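You operate a simulated robot arm through the tools that you are given. There is no shell and no other tool.

The job below is to be done with a simulated robot arm. You get a single attempt, and the scene is never put back.

## Task
Add the gold pivot from the small drawer to the kit tray and put the tray on the small chest.
Fine: pivot in the pivot cell; shut the drawer and free the dock latch. Where these are worked on the way, their far stop is far enough and under half their travel is too little: small drawer.

Only the result counts: the job must be done as asked and must still hold three seconds after the hand-in. Knocking over, shifting, dropping, spilling or breaking anything else fails it.

## Robot
A 7-joint arm with a three-finger gripper, fixed in place. Base frame: the origin is on the floor under the middle of its stand, x ahead of it, y to its left, z up; the work surface is at about z = 800. Lengths are in mm, angles in degrees, forces in N, time in s.
It reaches about 1342 mm from its shoulder. Its first joint turns from -166.0 to 166.0 degrees. Payload 2.69 kg.
The TCP is the grasp point between the finger pads, 30 mm short of the fingertips. In the tool frame z runs along the fingers and y along their closing line. The gripper opens to 128 mm; its body begins 117 mm behind the TCP.
Orientation is that of the tool frame in the base frame, as a unit quaternion [x, y, z, w]. With the fingers straight down and closing along the base's y, the tool's x points along the base's -x, its y along +y and its z along -z.

## Interface
- The arm moves only by the tool jog_arm. Its arguments are lists of equal length, an entry for each row: "rot": the turn, a rotation vector about the base's x, y, z in degrees, a list of three; "linear": the shift along the base's x, y, z in mm, a list of three; "grip": the finger opening in mm, from 0 to 128. In form: {"rot": [[ax, ay, az], ...], "linear": [[dx, dy, dz], ...], "grip": [grip, ...]}. A call has 1 to 20 rows; each row shifts and turns the commanded pose from where the row before left it. A row lasts 0.2 s, in which the tool goes at most 50 mm and 8.6 degrees; a call with a longer step from one row to the next is refused whole, and so is a gripper value outside its range. A pose out of reach is approached as far as the arm can. The call stops where the force on the tool passes 90 N (or 10 N more than at its start, if that is more) or the arm is blocked; 0.2 s more then pass. The fingers move at their own pace (about 127 mm/s each) and stop on an object; they squeeze with about 40 N. The grip force told is the motor's: it shows also when the fingers shut on nothing. Time passes only in rows, and 0.2 s behind the last, so rows that do not move let the fingers close. The reply holds the time, the measured pose of the TCP, the force on the tool along the base axes, the opening and the grip force, in the units named above and with some noise, with the torque about the TCP (base axes, N m) and any sound that the robot's microphone picked up.
- Cameras (640 x 400 px; columns grow to the right, rows downward): "scene" is fixed at [47.2, 499.9, 1409.9]; the picture's right is [-0.30, -0.95, 0.00], its down [-0.46, 0.14, -0.88] and it looks along [0.84, -0.26, -0.48] (base axes); focal length 349 px, centre (320, 200). "wrist" rides on the gripper at [58, 54, -131] in the tool frame; the picture's right is [-0.68, 0.74, 0.00], its down [-0.62, -0.57, -0.55] and it looks along [-0.40, -0.37, 0.84] (tool axes); focal length 234 px, centre (320, 200). There is no depth. A picture from a camera that has moved, and an enlarged one, comes with that camera's place and axes in the base frame and with its lens.
- get_image(camera): a new picture of that camera. No time passes.
- slide_trunk(by): moves the trunk up (or, below 0, down) by that many mm; the arm rides with it, the base frame stays. It gives what a move gives, with no picture.
- zoom(camera, box): a new picture of the part [left, top, right, bottom] of that camera's present view, enlarged. No time passes.
- job_done(): hands the job in; it is judged then, once.

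Places have to be worked out from the pictures, the camera data and where the tool is seen. Open the gripper and draw the arm clear of the work before you hand the job in, unless the task says otherwise.

The tools are called after ">>>" by a JSON object that holds its "fn" and its "kwargs". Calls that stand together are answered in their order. jog_arm: Moves the arm, as the interface text tells. Its arguments: {"type":"object","properties":{"rot":{"type":"array","items":{"type":"array","items":{"type":"number"}}},"linear":{"type":"array","items":{"type":"array","items":{"type":"number"}}},"grip":{"type":"array","items":{"type":"number"}}},"required":["rot","linear","grip"]} The other tools are called the same way: slide_trunk (by) moves the trunk up or down; get_image (camera) takes a picture; zoom (camera, box) takes an enlarged picture of a part of a camera's view; job_done () hands the job in.

At the start:

```text
time: 0.0
tool_pos: [719.4, 308.2, 1209.6]
ee_rot: [-0.001, 1.0, 0.0, 0.0]
force: [0.1, -0.1, 0.3]
wrist_torque: [0.0, -0.01, -0.03]
gripper_width: 127.8
gripper_force: 0.1
trunk travel left (down, up): [-150.0, 200.0]
```

scene: 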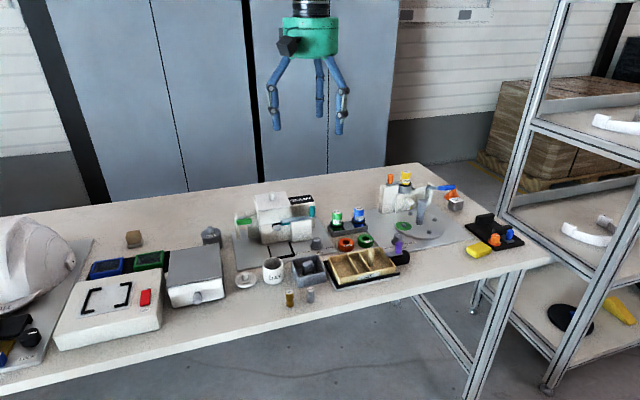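
wrist: 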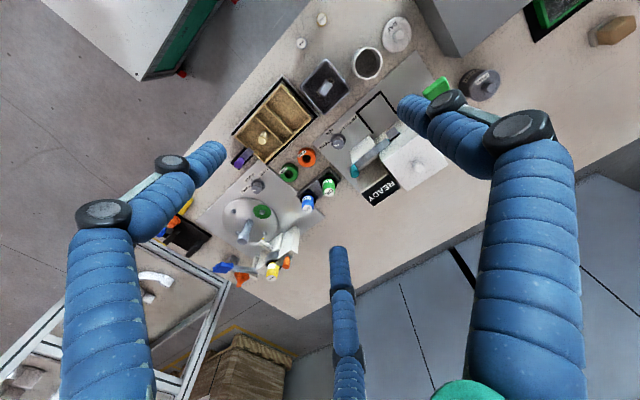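

I start by enlarging parts of the scene to identify the drawer, tray, dock latch and chest.

>>> {"fn": "zoom", "kwargs": {"camera": "scene", "box": [220, 170, 420, 320]}}

>>> {"fn": "zoom", "kwargs": {"camera": "scene", "box": [40, 210, 240, 360]}}

>>> {"fn": "zoom", "kwargs": {"camera": "scene", "box": [360, 160, 540, 280]}}

>>> {"fn": "zoom", "kwargs": {"camera": "wrist", "box": [200, 20, 460, 200]}}

```text
2.67 times, centred on (320, 245) of scene
camera zoom: at [47.2, 499.9, 1409.9], right [-0.3, -0.95, 0.0], down [-0.46, 0.14, -0.88], along [0.84, -0.26, -0.48], focal length 931 px, centre (320, 80)
```

zoom: 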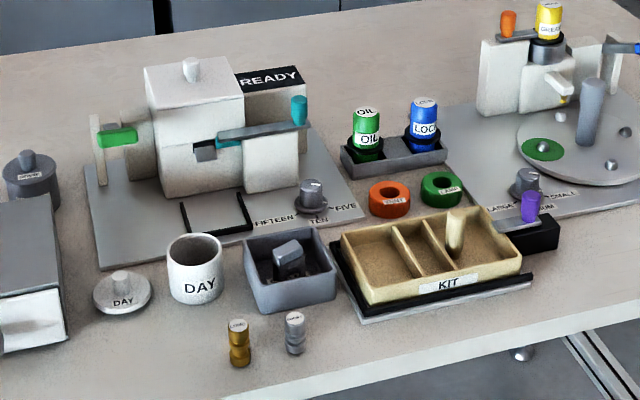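

```text
2.67 times, centred on (140, 285) of scene
camera zoom: at [47.2, 499.9, 1409.9], right [-0.3, -0.95, 0.0], down [-0.46, 0.14, -0.88], along [0.84, -0.26, -0.48], focal length 931 px, centre (800, -27)
```

zoom: 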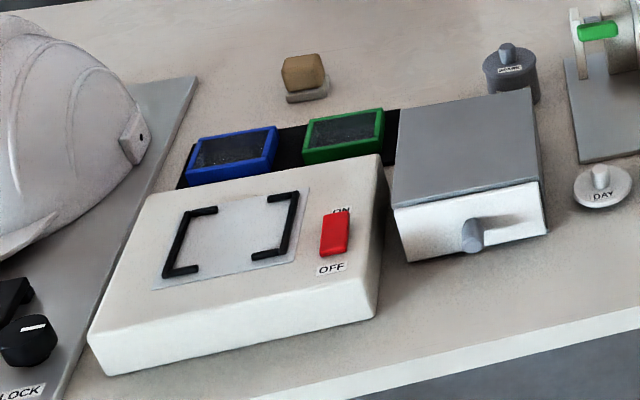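

```text
3.33 times, centred on (450, 220) of scene
camera zoom: at [47.2, 499.9, 1409.9], right [-0.3, -0.95, 0.0], down [-0.46, 0.14, -0.88], along [0.84, -0.26, -0.48], focal length 1164 px, centre (-113, 133)
```

zoom: 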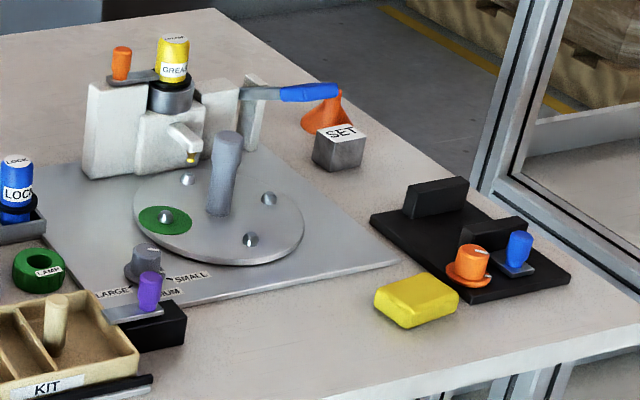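

```text
2.22 times, centred on (330, 110) of wrist
camera zoom: at [660.7, 362.2, 1338.7], right [0.68, 0.74, 0.0], down [0.62, -0.57, 0.55], along [0.4, -0.37, -0.84], focal length 520 px, centre (298, 400)
```

zoom: 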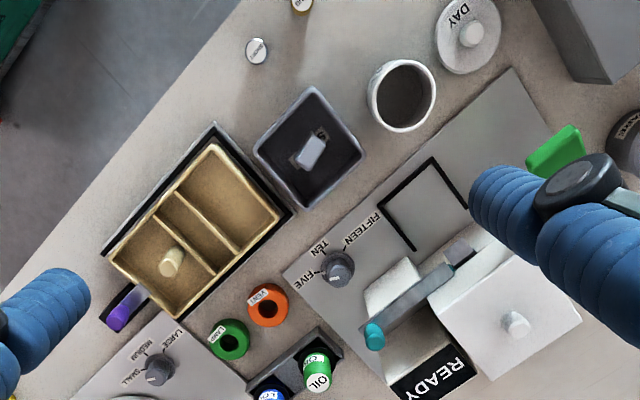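

The kit tray sits in a dock (about x 655–750, y 95–270) with a purple latch on its right. The small chest with the white drawer front is about x 712–862, y 533–652, with its top near z 860. I move the arm lower for a close wrist view of the tray.

>>> {"fn": "jog_arm", "kwargs": {"rot": [[0, 0, 0], [0, 0, 0], [0, 0, 0], [0, 0, 0], [0, 0, 0]], "linear": [[-20, -9.6, -42], [-20, -9.6, -42], [-20, -9.6, -42], [-20, -9.6, -42], [-20, -9.6, -42]], "grip": [128, 128, 128, 128, 128]}}

>>> {"fn": "get_image", "kwargs": {"camera": "wrist"}}

>>> {"fn": "get_image", "kwargs": {"camera": "scene"}}

```text
time: 1.2
tool_pos: [621.0, 258.3, 1000.4]
ee_rot: [-0.001, 1.0, 0.0, 0.0]
force: [-0.3, 0.0, 0.0]
wrist_torque: [-0.04, 0.03, -0.01]
gripper_width: 127.8
gripper_force: 0.1
trunk travel left (down, up): [-150.0, 200.0]
```

```text
taken
camera wrist: at [561.8, 312.0, 1130.0], right [0.68, 0.74, 0.0], down [0.62, -0.57, 0.55], along [0.41, -0.37, -0.84], focal length 234 px, centre (320, 200)
```

wrist: 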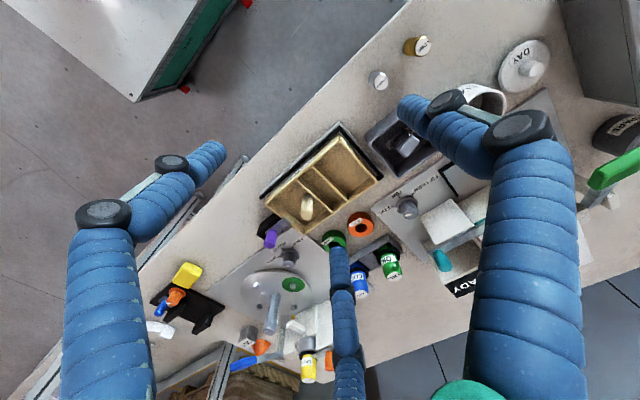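

```text
taken
```

scene: 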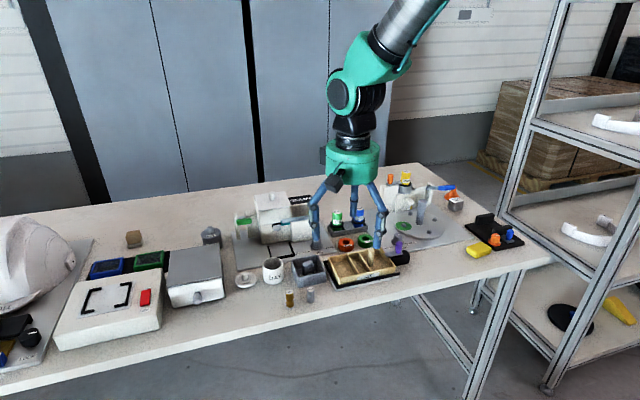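

The gripper has one finger on the tool's +y side and two on the −y side. I enlarge the tray and the latch.

>>> {"fn": "zoom", "kwargs": {"camera": "wrist", "box": [240, 110, 400, 260]}}

>>> {"fn": "zoom", "kwargs": {"camera": "scene", "box": [320, 225, 420, 300]}}

>>> {"fn": "zoom", "kwargs": {"camera": "scene", "box": [150, 230, 250, 310]}}

```text
2.67 times, centred on (320, 185) of wrist
camera zoom: at [561.8, 312.0, 1130.0], right [0.68, 0.74, 0.0], down [0.62, -0.57, 0.55], along [0.41, -0.37, -0.84], focal length 624 px, centre (320, 240)
```

zoom: 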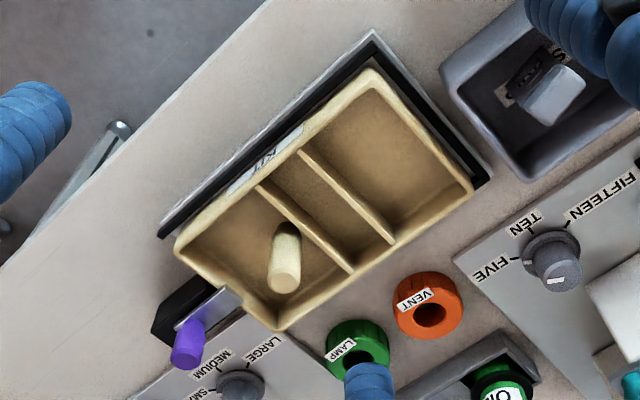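

```text
5.33 times, centred on (370, 262) of scene
camera zoom: at [47.2, 499.9, 1409.9], right [-0.3, -0.95, 0.0], down [-0.46, 0.14, -0.88], along [0.84, -0.26, -0.48], focal length 1862 px, centre (53, -133)
```

zoom: 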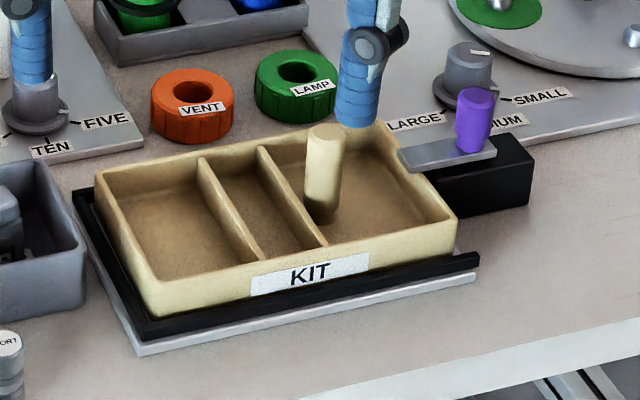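

```text
5.00 times, centred on (200, 270) of scene
camera zoom: at [47.2, 499.9, 1409.9], right [-0.3, -0.95, 0.0], down [-0.46, 0.14, -0.88], along [0.84, -0.26, -0.48], focal length 1745 px, centre (920, -150)
```

zoom: 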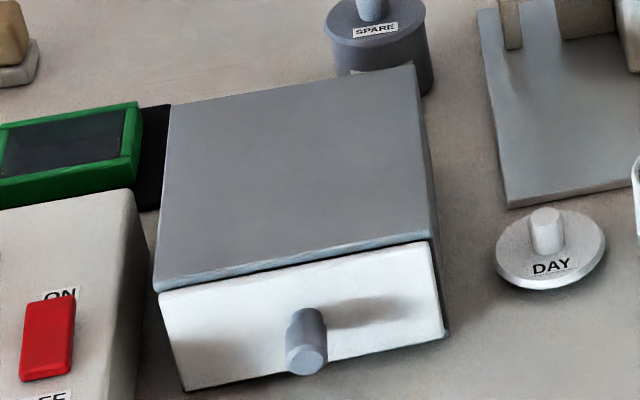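

I check the two small cylinders and the surroundings for labels that name the cells.

>>> {"fn": "zoom", "kwargs": {"camera": "scene", "box": [270, 270, 330, 315]}}

>>> {"fn": "zoom", "kwargs": {"camera": "wrist", "box": [360, 20, 460, 110]}}

>>> {"fn": "zoom", "kwargs": {"camera": "wrist", "box": [250, 120, 390, 220]}}

>>> {"fn": "zoom", "kwargs": {"camera": "scene", "box": [0, 220, 120, 380]}}

```text
8.89 times, centred on (300, 292) of scene
camera zoom: at [47.2, 499.9, 1409.9], right [-0.3, -0.95, 0.0], down [-0.46, 0.14, -0.88], along [0.84, -0.26, -0.48], focal length 3103 px, centre (498, -622)
```

zoom: 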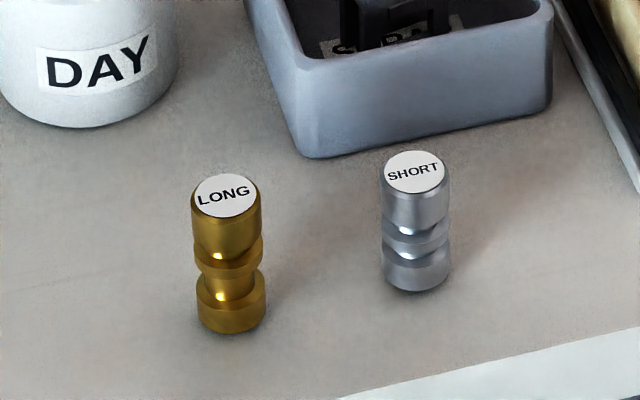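

```text
4.44 times, centred on (410, 65) of wrist
camera zoom: at [561.8, 312.0, 1130.0], right [0.68, 0.74, 0.0], down [0.62, -0.57, 0.55], along [0.41, -0.37, -0.84], focal length 1041 px, centre (-80, 800)
```

zoom: 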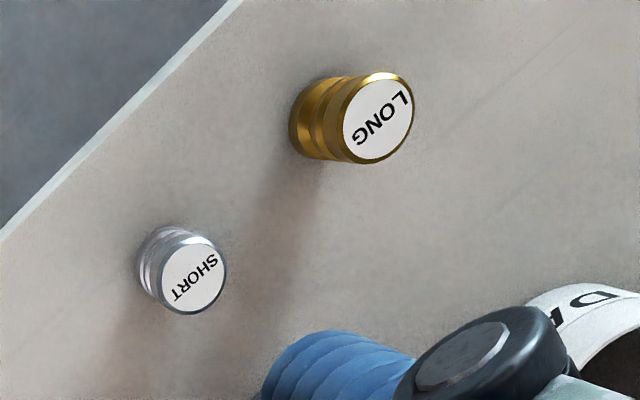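

```text
4.00 times, centred on (320, 170) of wrist
camera zoom: at [561.8, 312.0, 1130.0], right [0.68, 0.74, 0.0], down [0.62, -0.57, 0.55], along [0.41, -0.37, -0.84], focal length 937 px, centre (320, 320)
```

zoom: 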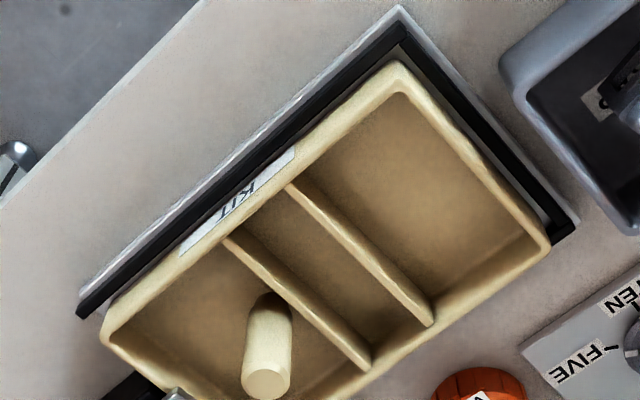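

```text
2.50 times, centred on (60, 300) of scene
camera zoom: at [47.2, 499.9, 1409.9], right [-0.3, -0.95, 0.0], down [-0.46, 0.14, -0.88], along [0.84, -0.26, -0.48], focal length 873 px, centre (970, -50)
```

zoom: 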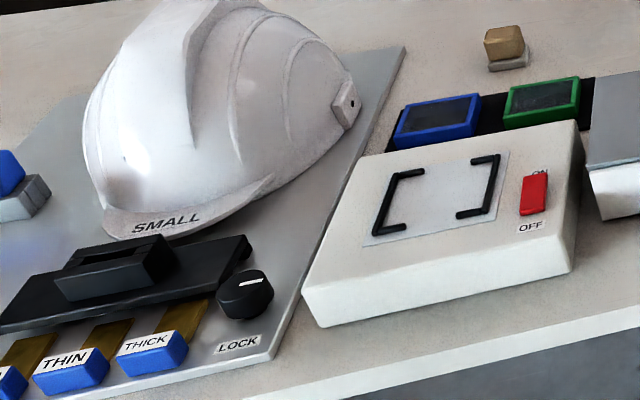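

The tray has a wide cell, a narrow middle cell, and a cell with a post. Before working I close the gripper in free space to learn how the three fingers meet.

>>> {"fn": "jog_arm", "kwargs": {"rot": [[0, 0, 0], [0, 0, 0], [0, 0, 0], [0, 0, 0]], "linear": [[0, 0, 0], [0, 0, 0], [0, 0, 0], [0, 0, 0]], "grip": [20, 20, 20, 20]}}

>>> {"fn": "get_image", "kwargs": {"camera": "wrist"}}

>>> {"fn": "zoom", "kwargs": {"camera": "scene", "box": [280, 130, 440, 260]}}

```text
time: 2.2
tool_pos: [620.5, 258.4, 1000.0]
ee_rot: [0.0, 1.0, 0.0, 0.0]
force: [-0.2, -0.4, 0.2]
wrist_torque: [0.01, -0.01, 0.01]
gripper_width: 20.0
gripper_force: 0.1
trunk travel left (down, up): [-150.0, 200.0]
```

```text
taken
camera wrist: at [561.6, 312.1, 1129.7], right [0.68, 0.74, 0.0], down [0.62, -0.57, 0.55], along [0.4, -0.37, -0.84], focal length 234 px, centre (320, 200)
```

wrist: 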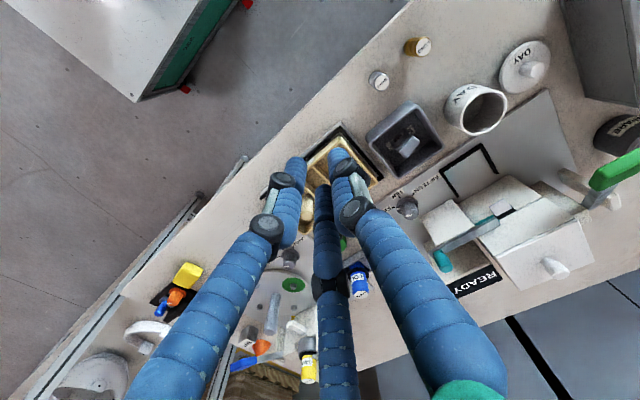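

```text
3.08 times, centred on (360, 195) of scene
camera zoom: at [47.2, 499.9, 1409.9], right [-0.3, -0.95, 0.0], down [-0.46, 0.14, -0.88], along [0.84, -0.26, -0.48], focal length 1074 px, centre (197, 215)
```

zoom: 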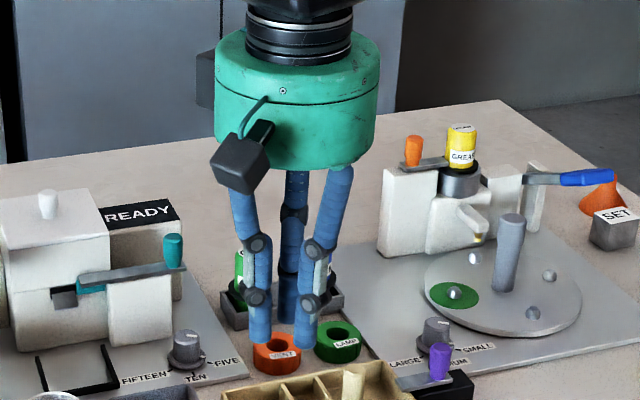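

The fingers close concentrically (one at +y, two at 120°), so the knob is best gripped axially from the front. I move over in front of the chest to localise the knob with the wrist camera.

>>> {"fn": "jog_arm", "kwargs": {"rot": [[0, 0, 0], [0, 0, 0], [0, 0, 0], [0, 0, 0], [0, 0, 0], [0, 0, 0], [0, 0, 0], [0, 0, 0], [0, 0, 0]], "linear": [[-2, 45, 0], [-2, 45, 0], [-2, 45, 0], [-2, 45, 0], [-2, 45, 0], [-2, 45, 0], [-2, 45, 0], [-2, 45, 0], [-2, 45, 0]], "grip": [128, 128, 128, 128, 128, 128, 128, 128, 128]}}

>>> {"fn": "get_image", "kwargs": {"camera": "wrist"}}

>>> {"fn": "get_image", "kwargs": {"camera": "scene"}}

```text
time: 4.2
tool_pos: [602.9, 665.6, 998.3]
ee_rot: [0.0, 1.0, -0.001, 0.0]
force: [-0.2, -0.1, -0.8]
wrist_torque: [0.07, -0.02, -0.01]
gripper_width: 127.9
gripper_force: 0.1
trunk travel left (down, up): [-150.0, 200.0]
```

```text
taken
camera wrist: at [543.8, 719.2, 1128.3], right [0.68, 0.74, 0.0], down [0.62, -0.56, 0.55], along [0.4, -0.37, -0.84], focal length 234 px, centre (320, 200)
```

wrist: 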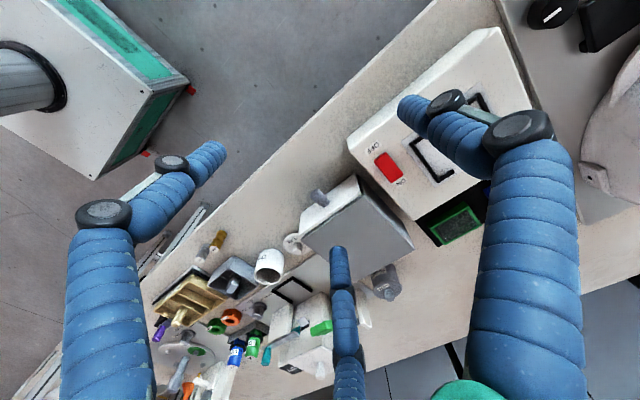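

```text
taken
```

scene: 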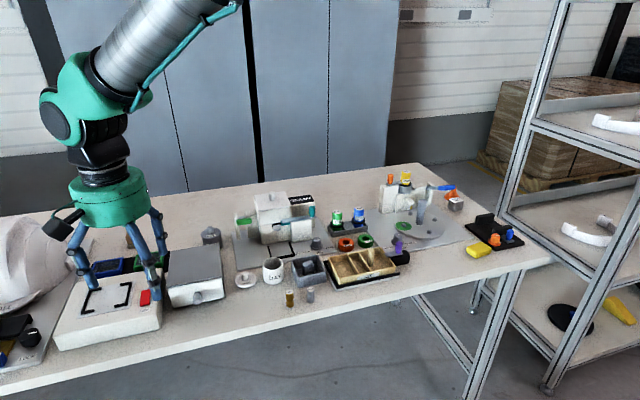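

>>> {"fn": "zoom", "kwargs": {"camera": "wrist", "box": [270, 150, 430, 290]}}

```text
2.86 times, centred on (350, 220) of wrist
camera zoom: at [543.8, 719.2, 1128.3], right [0.68, 0.74, 0.0], down [0.62, -0.56, 0.55], along [0.4, -0.37, -0.84], focal length 669 px, centre (234, 143)
```

zoom: 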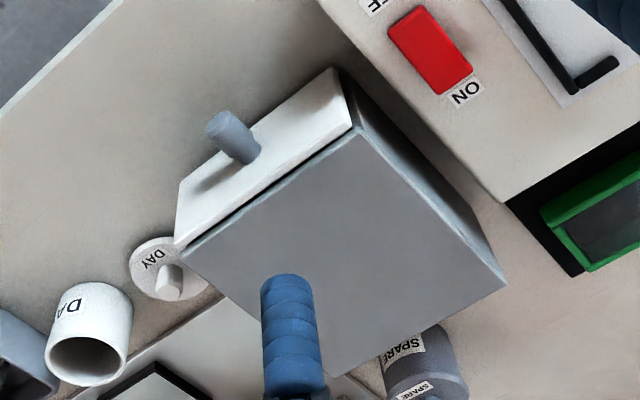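

From the wrist view, the drawer front is at about x 700 and the knob axis near y 588, z 825, sticking out about 22 mm. I turn the tool to point forward with a slight downward tilt, single finger up, so the three fingers can close around the knob axially.

>>> {"fn": "jog_arm", "kwargs": {"rot": [[4.949, -4.949, -4.949], [4.949, -4.949, -4.949], [4.949, -4.949, -4.949], [4.949, -4.949, -4.949], [4.949, -4.949, -4.949], [4.949, -4.949, -4.949], [4.949, -4.949, -4.949], [4.949, -4.949, -4.949], [4.949, -4.949, -4.949], [4.949, -4.949, -4.949], [4.949, -4.949, -4.949], [4.949, -4.949, -4.949], [4.949, -4.949, -4.949], [4.949, -4.949, -4.949], [0, 8, 0], [0, 8, 0], [0, 4, 0]], "linear": [[-2, -5, 0], [-2, -5, 0], [-2, -5, 0], [-2, -5, 0], [-2, -5, 0], [-2, -5, 0], [-2, -5, 0], [-2, -5, 0], [-2, -5, 0], [-2, -5, 0], [-2, -5, 0], [-2, -5, 0], [-2, -5, 0], [-2, -5, 0], [0, -2.5, 0], [0, -2.5, 0], [0, -2.5, 0]], "grip": [100, 80, 60, 60, 60, 60, 60, 60, 60, 60, 60, 60, 60, 60, 50, 50, 50]}}

>>> {"fn": "get_image", "kwargs": {"camera": "scene"}}

>>> {"fn": "get_image", "kwargs": {"camera": "wrist"}}

```text
time: 7.8
tool_pos: [622.4, 660.0, 1065.4]
ee_rot: [0.438, 0.83, 0.264, 0.224]
force: [-0.3, 0.6, -0.3]
wrist_torque: [0.01, -0.01, 0.02]
gripper_width: 50.1
gripper_force: 0.0
out of reach, approached as far as the arm can: row 8, 9, 10, 11, 12, 13, 14
trunk travel left (down, up): [-150.0, 200.0]
```

```text
taken
```

scene: 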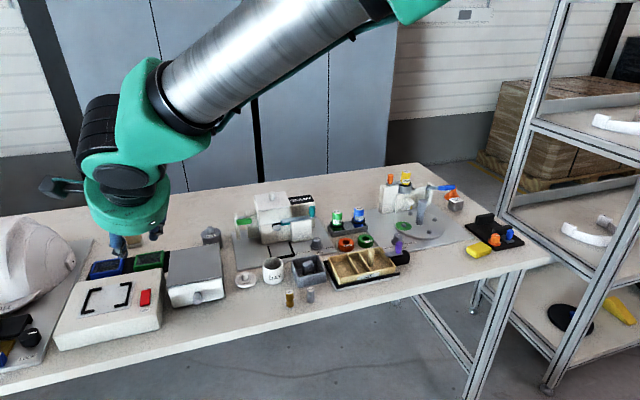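

```text
taken
camera wrist: at [545.5, 703.2, 1189.9], right [0.8, -0.22, 0.56], down [-0.36, -0.92, 0.15], along [0.49, -0.32, -0.81], focal length 234 px, centre (320, 200)
```

wrist: 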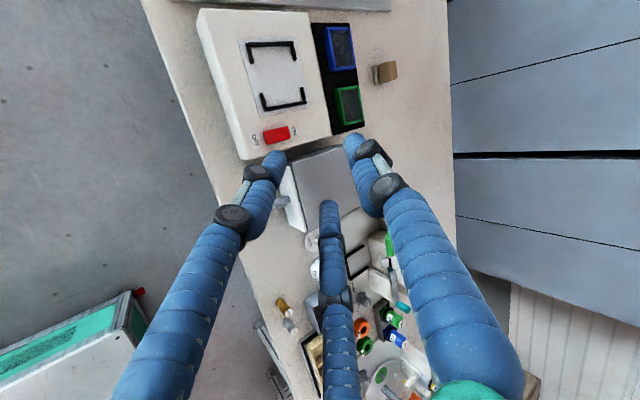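

Rows 8–14 were out of reach, the last three were not, so I pause with a still row to see where the arm settles.

>>> {"fn": "jog_arm", "kwargs": {"rot": [[0, 0, 0], [0, 0, 0]], "linear": [[0, 0, 0], [0, 0, 0]], "grip": [50, 50]}}

```text
time: 8.4
tool_pos: [622.1, 660.0, 1065.8]
ee_rot: [0.437, 0.83, 0.264, 0.225]
force: [0.6, -0.3, -0.4]
wrist_torque: [0.02, -0.01, -0.04]
gripper_width: 49.9
gripper_force: 0.1
trunk travel left (down, up): [-150.0, 200.0]
```

The full horizontal pose isn't reachable here, so I'll grip from above instead: tool vertical, yawed +90° so the single finger faces −x and the other two pinch the knob's sides. I turn to that orientation at a safe height.

>>> {"fn": "jog_arm", "kwargs": {"rot": [[-2.954, -0.238, 7.647], [-2.954, -0.238, 7.647], [-2.954, -0.238, 7.647], [-2.954, -0.238, 7.647], [-2.954, -0.238, 7.647], [-2.954, -0.238, 7.647], [-2.954, -0.238, 7.647], [-2.954, -0.238, 7.647], [-2.954, -0.238, 7.647], [-2.954, -0.238, 7.647], [-2.954, -0.238, 7.647], [-2.954, -0.238, 7.647], [-2.954, -0.238, 7.647], [-2.954, -0.238, 7.647], [-2.954, -0.238, 7.647], [-2.954, -0.238, 7.647], [-2.954, -0.238, 7.647], [-2.954, -0.238, 7.647]], "linear": [[0, -4, -5], [0, -4, -5], [0, -4, -5], [0, -4, -5], [0, -4, -5], [0, -4, -5], [0, -4, -5], [0, -4, -5], [0, -4, -5], [0, -4, -5], [0, -4, -5], [0, -4, -5], [0, -4, -5], [0, -4, -5], [0, -4, -5], [0, -4, -5], [0, -4, -5], [0, -4, -5]], "grip": [44, 44, 44, 44, 44, 44, 44, 44, 44, 44, 44, 44, 44, 44, 44, 44, 44, 44]}}

>>> {"fn": "get_image", "kwargs": {"camera": "scene"}}

>>> {"fn": "get_image", "kwargs": {"camera": "wrist"}}

```text
time: 12.2
tool_pos: [622.1, 586.5, 977.3]
ee_rot: [0.707, -0.707, 0.0, 0.0]
force: [-0.1, -0.1, 0.1]
wrist_torque: [0.0, 0.0, 0.02]
gripper_width: 43.9
gripper_force: 0.0
trunk travel left (down, up): [-150.0, 200.0]
```

```text
taken
```

scene: 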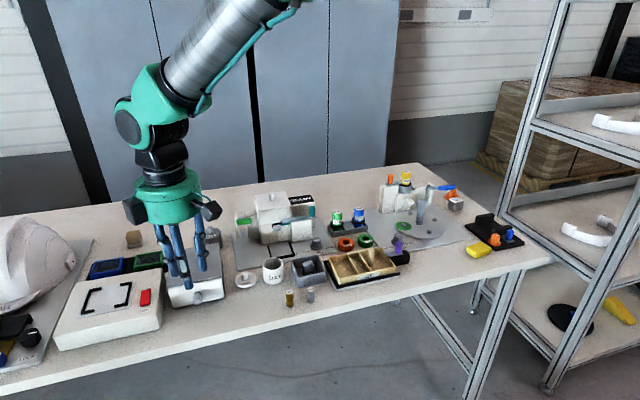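

```text
taken
camera wrist: at [568.8, 528.2, 1106.5], right [-0.74, 0.68, 0.0], down [0.57, 0.62, 0.55], along [0.37, 0.4, -0.84], focal length 234 px, centre (320, 200)
```

wrist: 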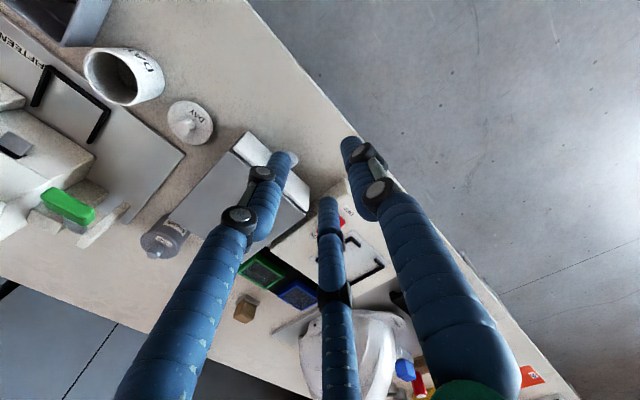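

Orientation is exactly vertical with yaw +90°. I enlarge to see the knob behind the finger.

>>> {"fn": "zoom", "kwargs": {"camera": "wrist", "box": [200, 110, 360, 230]}}

>>> {"fn": "zoom", "kwargs": {"camera": "scene", "box": [140, 190, 260, 310]}}

```text
3.33 times, centred on (280, 170) of wrist
camera zoom: at [568.8, 528.2, 1106.5], right [-0.74, 0.68, 0.0], down [0.57, 0.62, 0.55], along [0.37, 0.4, -0.84], focal length 781 px, centre (453, 300)
```

zoom: 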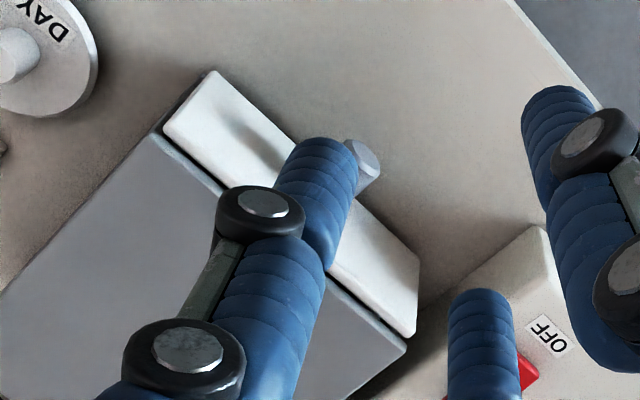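

```text
3.33 times, centred on (200, 250) of scene
camera zoom: at [47.2, 499.9, 1409.9], right [-0.3, -0.95, 0.0], down [-0.46, 0.14, -0.88], along [0.84, -0.26, -0.48], focal length 1164 px, centre (720, 33)
```

zoom: 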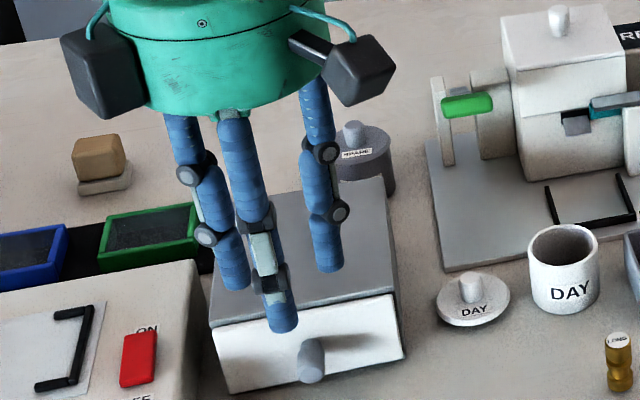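

I estimate the knob end at about x 678, y 592, z 827. I descend in front of the knob (staying clear in x) to look from closer.

>>> {"fn": "jog_arm", "kwargs": {"rot": [[0, 0, 0], [0, 0, 0], [0, 0, 0]], "linear": [[4, 2, -40], [4, 2, -40], [4, 2, -40]], "grip": [40, 40, 40]}}

>>> {"fn": "zoom", "kwargs": {"camera": "wrist", "box": [180, 80, 380, 240]}}

>>> {"fn": "zoom", "kwargs": {"camera": "scene", "box": [150, 230, 250, 320]}}

```text
time: 13.0
tool_pos: [631.6, 591.2, 856.5]
ee_rot: [-0.706, 0.708, 0.001, 0.0]
force: [0.4, 0.6, 0.0]
wrist_torque: [0.02, -0.01, -0.01]
gripper_width: 39.8
gripper_force: 0.1
trunk travel left (down, up): [-150.0, 200.0]
```

```text
2.50 times, centred on (280, 160) of wrist
camera zoom: at [576.4, 533.4, 985.9], right [-0.74, 0.68, 0.0], down [0.57, 0.61, 0.55], along [0.37, 0.41, -0.83], focal length 585 px, centre (420, 300)
```

zoom: 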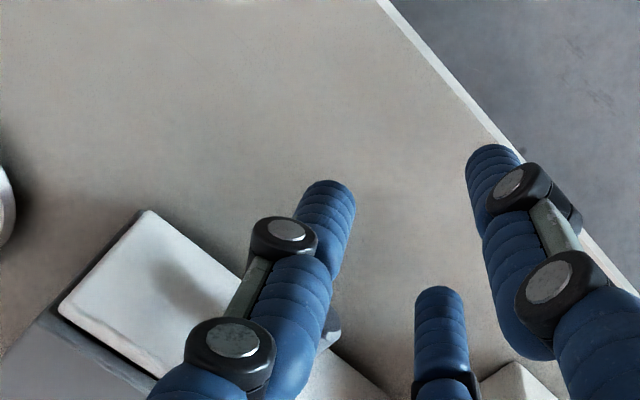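

```text
4.44 times, centred on (200, 275) of scene
camera zoom: at [47.2, 499.9, 1409.9], right [-0.3, -0.95, 0.0], down [-0.46, 0.14, -0.88], along [0.84, -0.26, -0.48], focal length 1552 px, centre (853, -133)
```

zoom: 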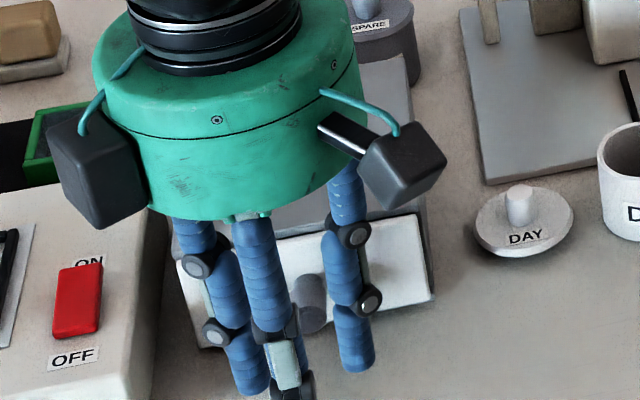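

The fingers are clear of the knob. I lower to TCP z≈836 (tips just above the table), then slide forward so the two side fingers straddle the knob.

>>> {"fn": "jog_arm", "kwargs": {"rot": [[0, 0, 0], [0, 0, 0], [0, 0, 0], [0, 0, 0]], "linear": [[0, 0.5, -20], [12, 0, 0], [12, 0, 0], [12, 0, 0]], "grip": [36, 36, 36, 36]}}

>>> {"fn": "zoom", "kwargs": {"camera": "wrist", "box": [180, 80, 380, 240]}}

>>> {"fn": "zoom", "kwargs": {"camera": "scene", "box": [150, 230, 250, 320]}}

```text
time: 14.0
tool_pos: [667.6, 592.1, 838.4]
ee_rot: [-0.706, 0.708, 0.0, 0.0]
force: [0.6, 0.4, 0.3]
wrist_torque: [-0.01, 0.0, 0.01]
gripper_width: 36.1
gripper_force: 0.0
trunk travel left (down, up): [-150.0, 200.0]
```

```text
2.50 times, centred on (280, 160) of wrist
camera zoom: at [614.2, 535.0, 967.4], right [-0.74, 0.68, 0.0], down [0.57, 0.61, 0.55], along [0.37, 0.4, -0.84], focal length 585 px, centre (420, 300)
```

zoom: 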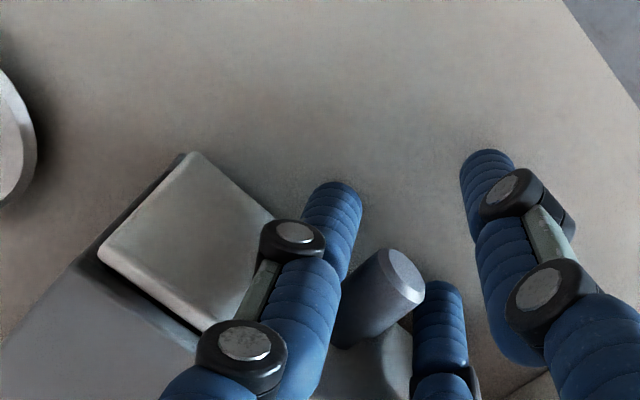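

```text
4.44 times, centred on (200, 275) of scene
camera zoom: at [47.2, 499.9, 1409.9], right [-0.3, -0.95, 0.0], down [-0.46, 0.14, -0.88], along [0.84, -0.26, -0.48], focal length 1552 px, centre (853, -133)
```

zoom: 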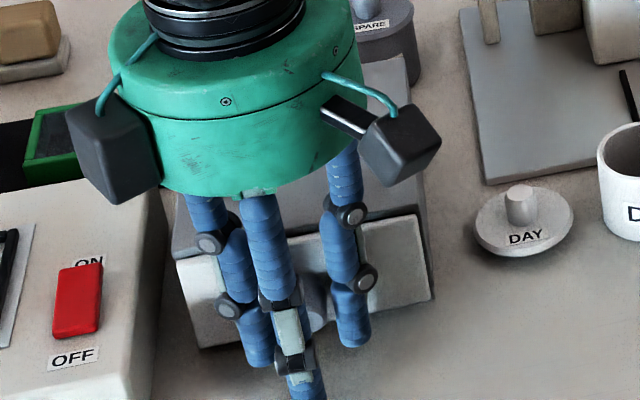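

The knob's end face is now visible between the fingers at about x 674, y 592.5. I narrow the grip, move forward 8 mm more and close on the knob.

>>> {"fn": "jog_arm", "kwargs": {"rot": [[0, 0, 0], [0, 0, 0], [0, 0, 0], [0, 0, 0], [0, 0, 0], [0, 0, 0]], "linear": [[0, 0, -1], [4, 0, 0], [4, 0, 0], [0, 0, 0], [0, 0, 0], [0, 0, 0]], "grip": [28, 28, 28, 10, 10, 10]}}

>>> {"fn": "zoom", "kwargs": {"camera": "wrist", "box": [180, 80, 380, 240]}}

```text
time: 15.4
tool_pos: [675.7, 593.5, 836.1]
ee_rot: [-0.707, 0.707, 0.001, 0.0]
force: [-3.9, -30.0, -0.4]
wrist_torque: [0.01, 0.07, -0.39]
gripper_width: 26.6
gripper_force: 12.2
trunk travel left (down, up): [-150.0, 200.0]
```

```text
2.50 times, centred on (280, 160) of wrist
camera zoom: at [622.2, 534.6, 964.9], right [-0.74, 0.68, 0.0], down [0.57, 0.61, 0.55], along [0.37, 0.4, -0.84], focal length 585 px, centre (420, 300)
```

zoom: 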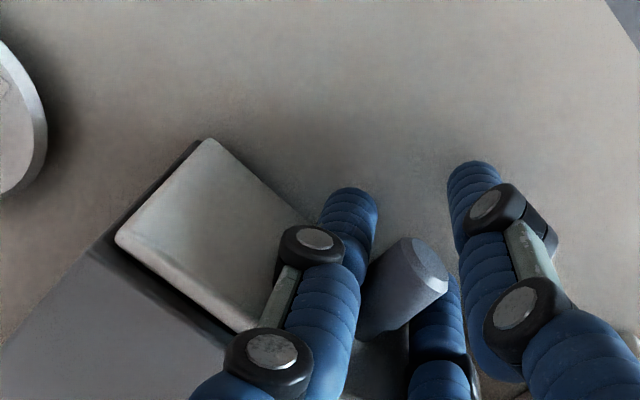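

The −y finger touches first (30 N toward −y), so the knob is a few mm nearer to −y than the tool centre. I shift by −3 mm in y and go on closing.

>>> {"fn": "jog_arm", "kwargs": {"rot": [[0, 0, 0], [0, 0, 0], [0, 0, 0], [0, 0, 0]], "linear": [[0, -1.5, 0], [0, -1.5, 0], [0, 0, 0], [0, 0, 0]], "grip": [26, 10, 10, 10]}}

>>> {"fn": "zoom", "kwargs": {"camera": "wrist", "box": [180, 80, 380, 240]}}

```text
time: 16.4
tool_pos: [676.4, 591.4, 836.3]
ee_rot: [-0.706, 0.708, 0.001, 0.0]
force: [0.3, -20.6, -8.0]
wrist_torque: [0.1, 0.07, -0.19]
gripper_width: 22.7
gripper_force: 9.7
trunk travel left (down, up): [-150.0, 200.0]
```

```text
2.50 times, centred on (280, 160) of wrist
camera zoom: at [623.1, 532.8, 965.5], right [-0.74, 0.68, 0.0], down [0.57, 0.61, 0.55], along [0.37, 0.4, -0.84], focal length 585 px, centre (420, 300)
```

zoom: 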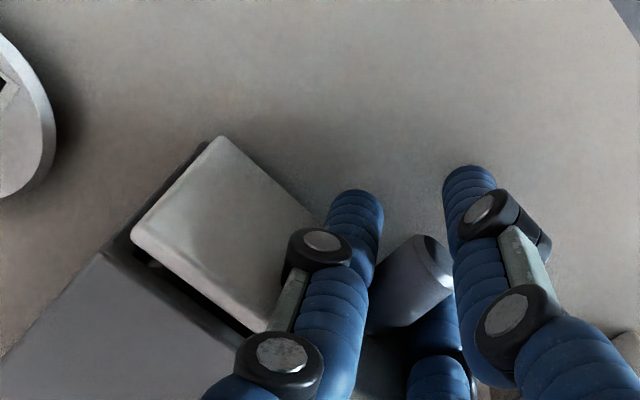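

The grip is firming up and a small gap already shows behind the drawer front; force is still 20 N toward −y. I shift 2.5 mm more in −y to centre it.

>>> {"fn": "jog_arm", "kwargs": {"rot": [[0, 0, 0], [0, 0, 0], [0, 0, 0], [0, 0, 0]], "linear": [[0, -1.5, 0], [0, -1, 0], [0, 0, 0], [0, 0, 0]], "grip": [10, 10, 5, 5]}}

>>> {"fn": "zoom", "kwargs": {"camera": "wrist", "box": [180, 80, 380, 240]}}

```text
time: 17.4
tool_pos: [678.1, 590.8, 837.5]
ee_rot: [-0.706, 0.708, 0.001, 0.003]
force: [-0.5, 2.5, -4.0]
wrist_torque: [0.0, 0.03, 0.03]
gripper_width: 21.3
gripper_force: 11.8
trunk travel left (down, up): [-150.0, 200.0]
```

```text
2.50 times, centred on (280, 160) of wrist
camera zoom: at [623.8, 531.6, 966.3], right [-0.74, 0.68, 0.0], down [0.57, 0.61, 0.55], along [0.37, 0.41, -0.83], focal length 585 px, centre (420, 300)
```

zoom: 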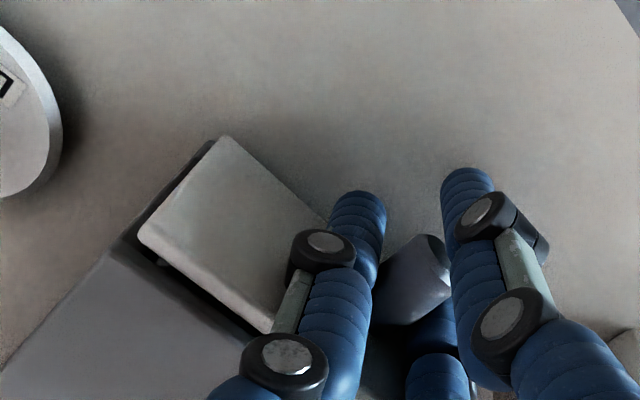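

The grip is balanced now with near-zero side force. I pull the drawer gently toward −x.

>>> {"fn": "jog_arm", "kwargs": {"rot": [[0, 0, 0], [0, 0, 0], [0, 0, 0], [0, 0, 0]], "linear": [[-4, 0, 0], [-8, 0, 0], [-8, 0, 0], [-8, 0, 0]], "grip": [5, 5, 5, 5]}}

>>> {"fn": "zoom", "kwargs": {"camera": "wrist", "box": [180, 80, 380, 240]}}

>>> {"fn": "zoom", "kwargs": {"camera": "scene", "box": [150, 230, 250, 320]}}

```text
time: 18.4
tool_pos: [650.3, 589.6, 836.6]
ee_rot: [-0.707, 0.708, 0.001, 0.003]
force: [-1.2, 9.5, 11.2]
wrist_torque: [0.04, -0.26, 0.1]
gripper_width: 21.4
gripper_force: 12.0
trunk travel left (down, up): [-150.0, 200.0]
```

```text
2.50 times, centred on (280, 160) of wrist
camera zoom: at [594.9, 531.5, 966.2], right [-0.74, 0.68, 0.0], down [0.57, 0.61, 0.55], along [0.37, 0.41, -0.83], focal length 585 px, centre (420, 300)
```

zoom: 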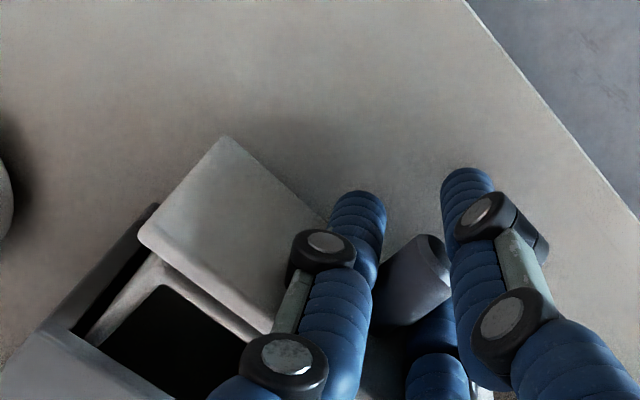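

```text
4.44 times, centred on (200, 275) of scene
camera zoom: at [47.2, 499.9, 1409.9], right [-0.3, -0.95, 0.0], down [-0.46, 0.14, -0.88], along [0.84, -0.26, -0.48], focal length 1552 px, centre (853, -133)
```

zoom: 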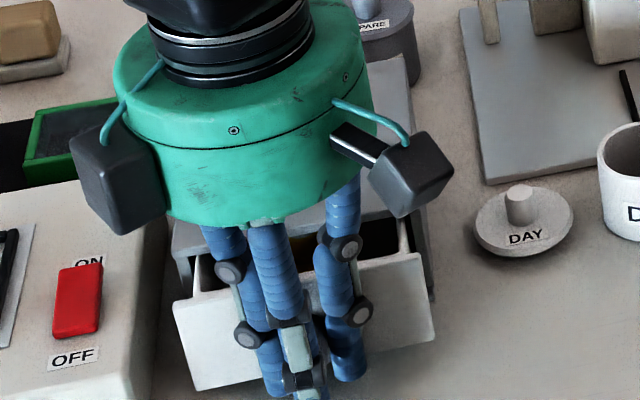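

The drawer slides well with the knob. I keep pulling toward its far stop, watching the force.

>>> {"fn": "jog_arm", "kwargs": {"rot": [[0, 0, 0], [0, 0, 0], [0, 0, 0], [0, 0, 0]], "linear": [[-8, 0, 0], [-8, 0, 0], [-8, 0, 0], [-8, 0, 0]], "grip": [5, 5, 5, 5]}}

>>> {"fn": "zoom", "kwargs": {"camera": "wrist", "box": [120, 80, 380, 280]}}

>>> {"fn": "zoom", "kwargs": {"camera": "scene", "box": [150, 230, 250, 320]}}

```text
time: 19.4
tool_pos: [617.1, 589.8, 835.5]
ee_rot: [-0.707, 0.707, 0.0, 0.0]
force: [-1.5, 18.7, 9.4]
wrist_torque: [0.08, -0.19, 0.22]
gripper_width: 21.3
gripper_force: 11.9
trunk travel left (down, up): [-150.0, 200.0]
```

```text
2.00 times, centred on (250, 180) of wrist
camera zoom: at [562.6, 531.6, 965.7], right [-0.74, 0.68, 0.0], down [0.57, 0.61, 0.55], along [0.37, 0.4, -0.84], focal length 468 px, centre (460, 240)
```

zoom: 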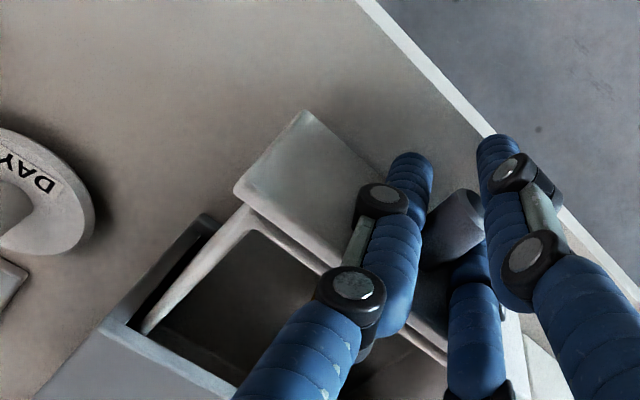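

```text
4.44 times, centred on (200, 275) of scene
camera zoom: at [47.2, 499.9, 1409.9], right [-0.3, -0.95, 0.0], down [-0.46, 0.14, -0.88], along [0.84, -0.26, -0.48], focal length 1552 px, centre (853, -133)
```

zoom: 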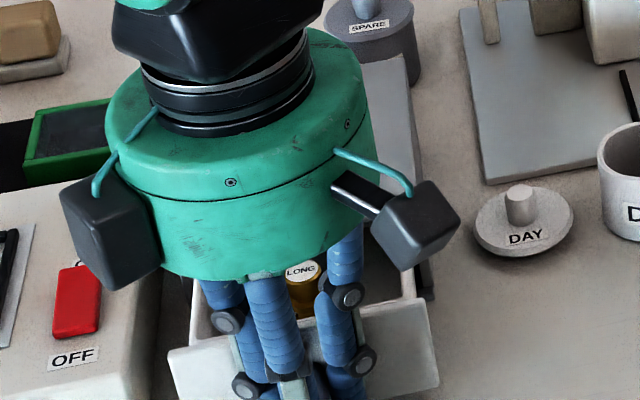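

The gold "LONG" pivot is now visible standing in the drawer, about 61 mm opened so far. I keep pulling to the stop, easing y slightly.

>>> {"fn": "jog_arm", "kwargs": {"rot": [[0, 0, 0], [0, 0, 0], [0, 0, 0], [0, 0, 0]], "linear": [[-6, 0.7, 0], [-6, 0.7, 0], [-6, 0, 0], [-6, 0, 0]], "grip": [5, 5, 5, 5]}}

>>> {"fn": "zoom", "kwargs": {"camera": "wrist", "box": [120, 80, 380, 280]}}

>>> {"fn": "zoom", "kwargs": {"camera": "scene", "box": [150, 230, 250, 320]}}

```text
time: 20.4
tool_pos: [594.4, 591.3, 835.1]
ee_rot: [-0.707, 0.707, 0.0, 0.0]
force: [-0.7, 5.1, 6.3]
wrist_torque: [-0.02, 0.04, 0.05]
gripper_width: 21.3
gripper_force: 12.2
trunk travel left (down, up): [-150.0, 200.0]
```

```text
2.00 times, centred on (250, 180) of wrist
camera zoom: at [539.5, 531.8, 965.7], right [-0.74, 0.68, 0.0], down [0.57, 0.61, 0.55], along [0.37, 0.4, -0.84], focal length 468 px, centre (460, 240)
```

zoom: 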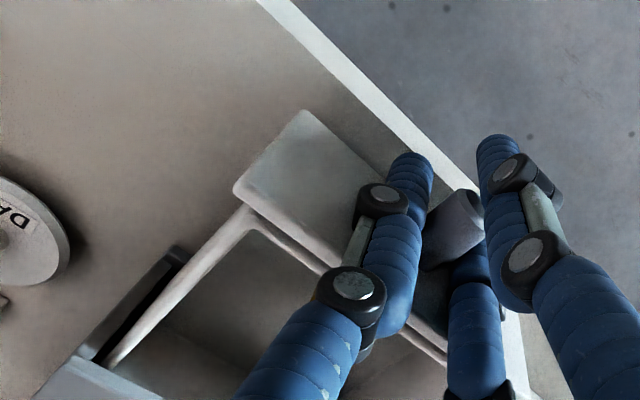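

```text
4.44 times, centred on (200, 275) of scene
camera zoom: at [47.2, 499.9, 1409.9], right [-0.3, -0.95, 0.0], down [-0.46, 0.14, -0.88], along [0.84, -0.26, -0.48], focal length 1552 px, centre (853, -133)
```

zoom: 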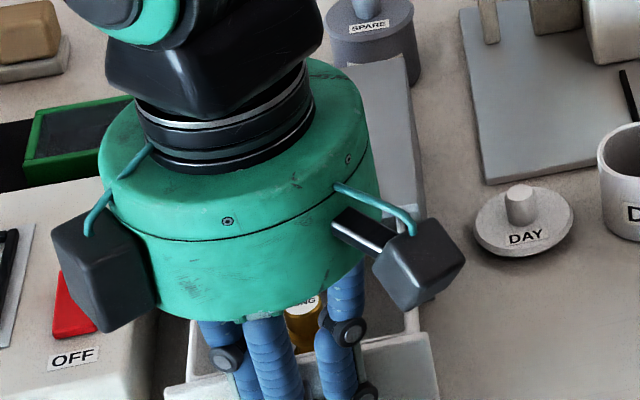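

Still sliding freely at 84 mm travel. I continue in small steps until the stop is felt.

>>> {"fn": "jog_arm", "kwargs": {"rot": [[0, 0, 0], [0, 0, 0], [0, 0, 0]], "linear": [[-5, 0.5, 0], [-5, 0, 0], [-5, 0, 0]], "grip": [5, 5, 5]}}

>>> {"fn": "zoom", "kwargs": {"camera": "wrist", "box": [120, 80, 380, 280]}}

```text
time: 21.2
tool_pos: [578.3, 590.8, 834.5]
ee_rot: [-0.707, 0.708, 0.0, 0.0]
force: [8.0, -0.7, -0.2]
wrist_torque: [-0.04, -0.16, 0.01]
gripper_width: 21.6
gripper_force: 13.1
trunk travel left (down, up): [-150.0, 200.0]
```

```text
2.00 times, centred on (250, 180) of wrist
camera zoom: at [525.0, 531.9, 963.8], right [-0.74, 0.68, 0.0], down [0.57, 0.61, 0.55], along [0.37, 0.4, -0.84], focal length 468 px, centre (460, 240)
```

zoom: 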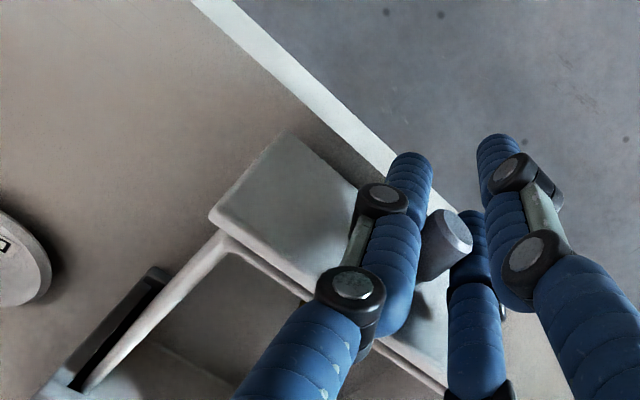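

The fingers slid a few mm on the knob with resistance, so the drawer is at its far stop. I release the knob, rise and move to view the drawer's inside.

>>> {"fn": "jog_arm", "kwargs": {"rot": [[0, 0, 0], [0, 0, 0], [0, 0, 0], [0, 0, 0], [0, 0, 0], [0, 0, 0], [0, 0, 0], [0, 0, 0]], "linear": [[0, 0, 0], [0, 0, 0], [-2, 0, 10], [0, 0, 40], [0, 0, 40], [0, -25, 40], [0, -30, 35], [0, -28, 0]], "grip": [40, 40, 40, 40, 60, 60, 60, 60]}}

>>> {"fn": "get_image", "kwargs": {"camera": "wrist"}}

>>> {"fn": "get_image", "kwargs": {"camera": "scene"}}

```text
time: 23.0
tool_pos: [573.8, 506.5, 1002.2]
ee_rot: [-0.706, 0.708, 0.002, 0.001]
force: [-0.5, 0.0, 0.9]
wrist_torque: [0.02, -0.03, -0.01]
gripper_width: 59.9
gripper_force: 0.0
trunk travel left (down, up): [-150.0, 200.0]
```

```text
taken
camera wrist: at [520.2, 448.8, 1131.4], right [-0.74, 0.68, 0.0], down [0.57, 0.61, 0.55], along [0.37, 0.41, -0.83], focal length 234 px, centre (320, 200)
```

wrist: 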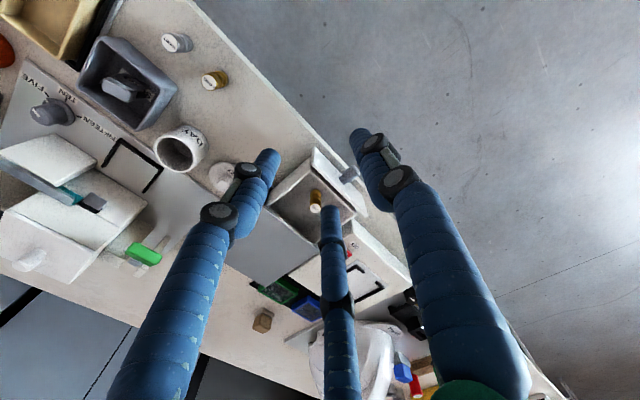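

```text
taken
```

scene: 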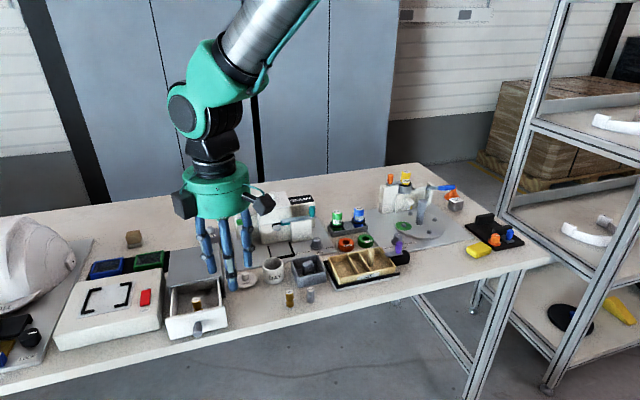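

>>> {"fn": "zoom", "kwargs": {"camera": "wrist", "box": [260, 140, 380, 240]}}

>>> {"fn": "zoom", "kwargs": {"camera": "scene", "box": [150, 260, 240, 345]}}

```text
4.00 times, centred on (320, 190) of wrist
camera zoom: at [520.2, 448.8, 1131.4], right [-0.74, 0.68, 0.0], down [0.57, 0.61, 0.55], along [0.37, 0.41, -0.83], focal length 937 px, centre (320, 240)
```

zoom: 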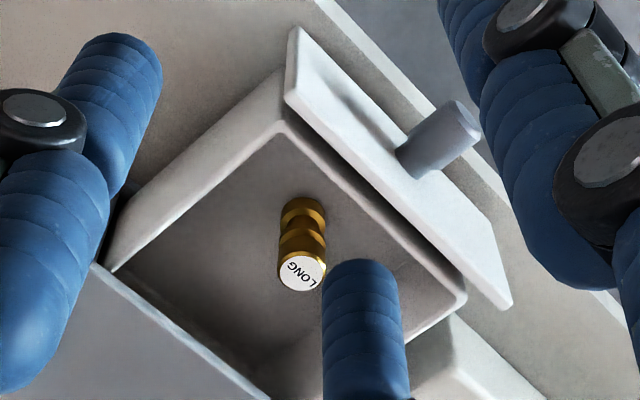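

```text
4.71 times, centred on (195, 302) of scene
camera zoom: at [47.2, 499.9, 1409.9], right [-0.3, -0.95, 0.0], down [-0.46, 0.14, -0.88], along [0.84, -0.26, -0.48], focal length 1643 px, centre (908, -282)
```

zoom: 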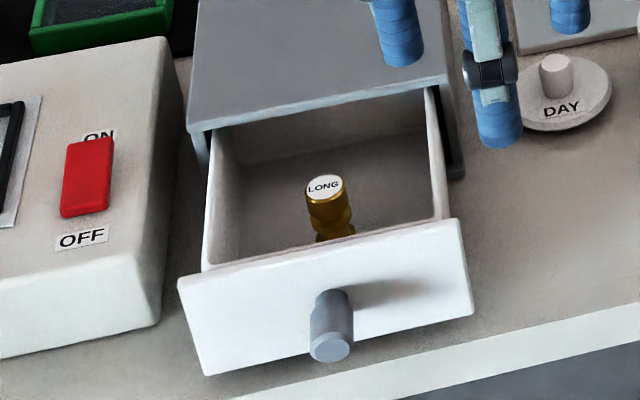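

The pivot stands in the drawer at about (657, 590), top z≈854, diameter ≈16 mm. Before picking it, I go and inspect the tray cells closely to find the pivot cell and the latch.

>>> {"fn": "jog_arm", "kwargs": {"rot": [[0, 0, 0], [0, 0, 0], [0, 0, 0], [0, 0, 0], [0, 0, 0], [0, 0, 0], [0, 0, 0], [0, 0, 0], [0, 0, 0]], "linear": [[7, -40, -4], [7, -40, -4], [7, -40, -4], [7, -40, -4], [7, -40, -4], [7, -40, -4], [7, -40, -4], [7, -40, -4], [7, -40, -4]], "grip": [110, 120, 120, 120, 120, 120, 120, 120, 120]}}

>>> {"fn": "get_image", "kwargs": {"camera": "wrist"}}

>>> {"fn": "zoom", "kwargs": {"camera": "wrist", "box": [240, 100, 400, 220]}}

```text
time: 25.0
tool_pos: [639.7, 149.1, 966.2]
ee_rot: [-0.707, 0.708, 0.001, 0.001]
force: [1.6, 0.5, -0.3]
wrist_torque: [-0.04, 0.0, -0.01]
gripper_width: 120.1
gripper_force: 0.1
trunk travel left (down, up): [-150.0, 200.0]
```

```text
taken
camera wrist: at [584.7, 90.6, 1095.9], right [-0.74, 0.68, 0.0], down [0.57, 0.61, 0.55], along [0.37, 0.4, -0.84], focal length 234 px, centre (320, 200)
```

wrist: 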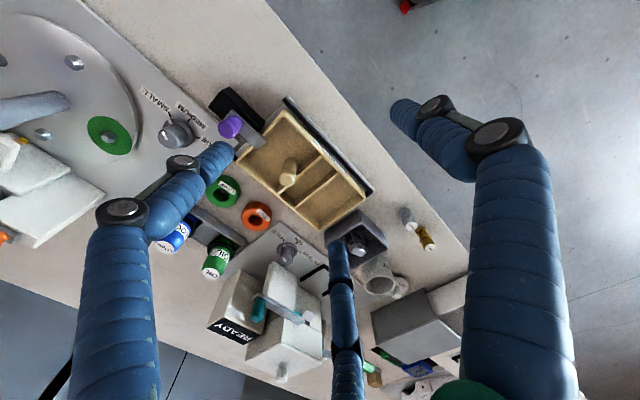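

```text
3.33 times, centred on (320, 160) of wrist
camera zoom: at [584.7, 90.6, 1095.9], right [-0.74, 0.68, 0.0], down [0.57, 0.61, 0.55], along [0.37, 0.4, -0.84], focal length 781 px, centre (320, 333)
```

zoom: 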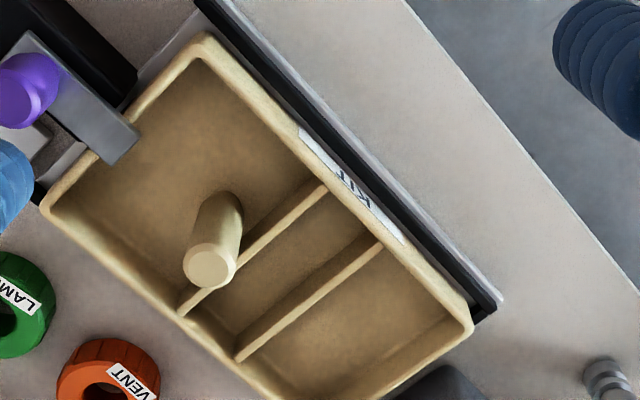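

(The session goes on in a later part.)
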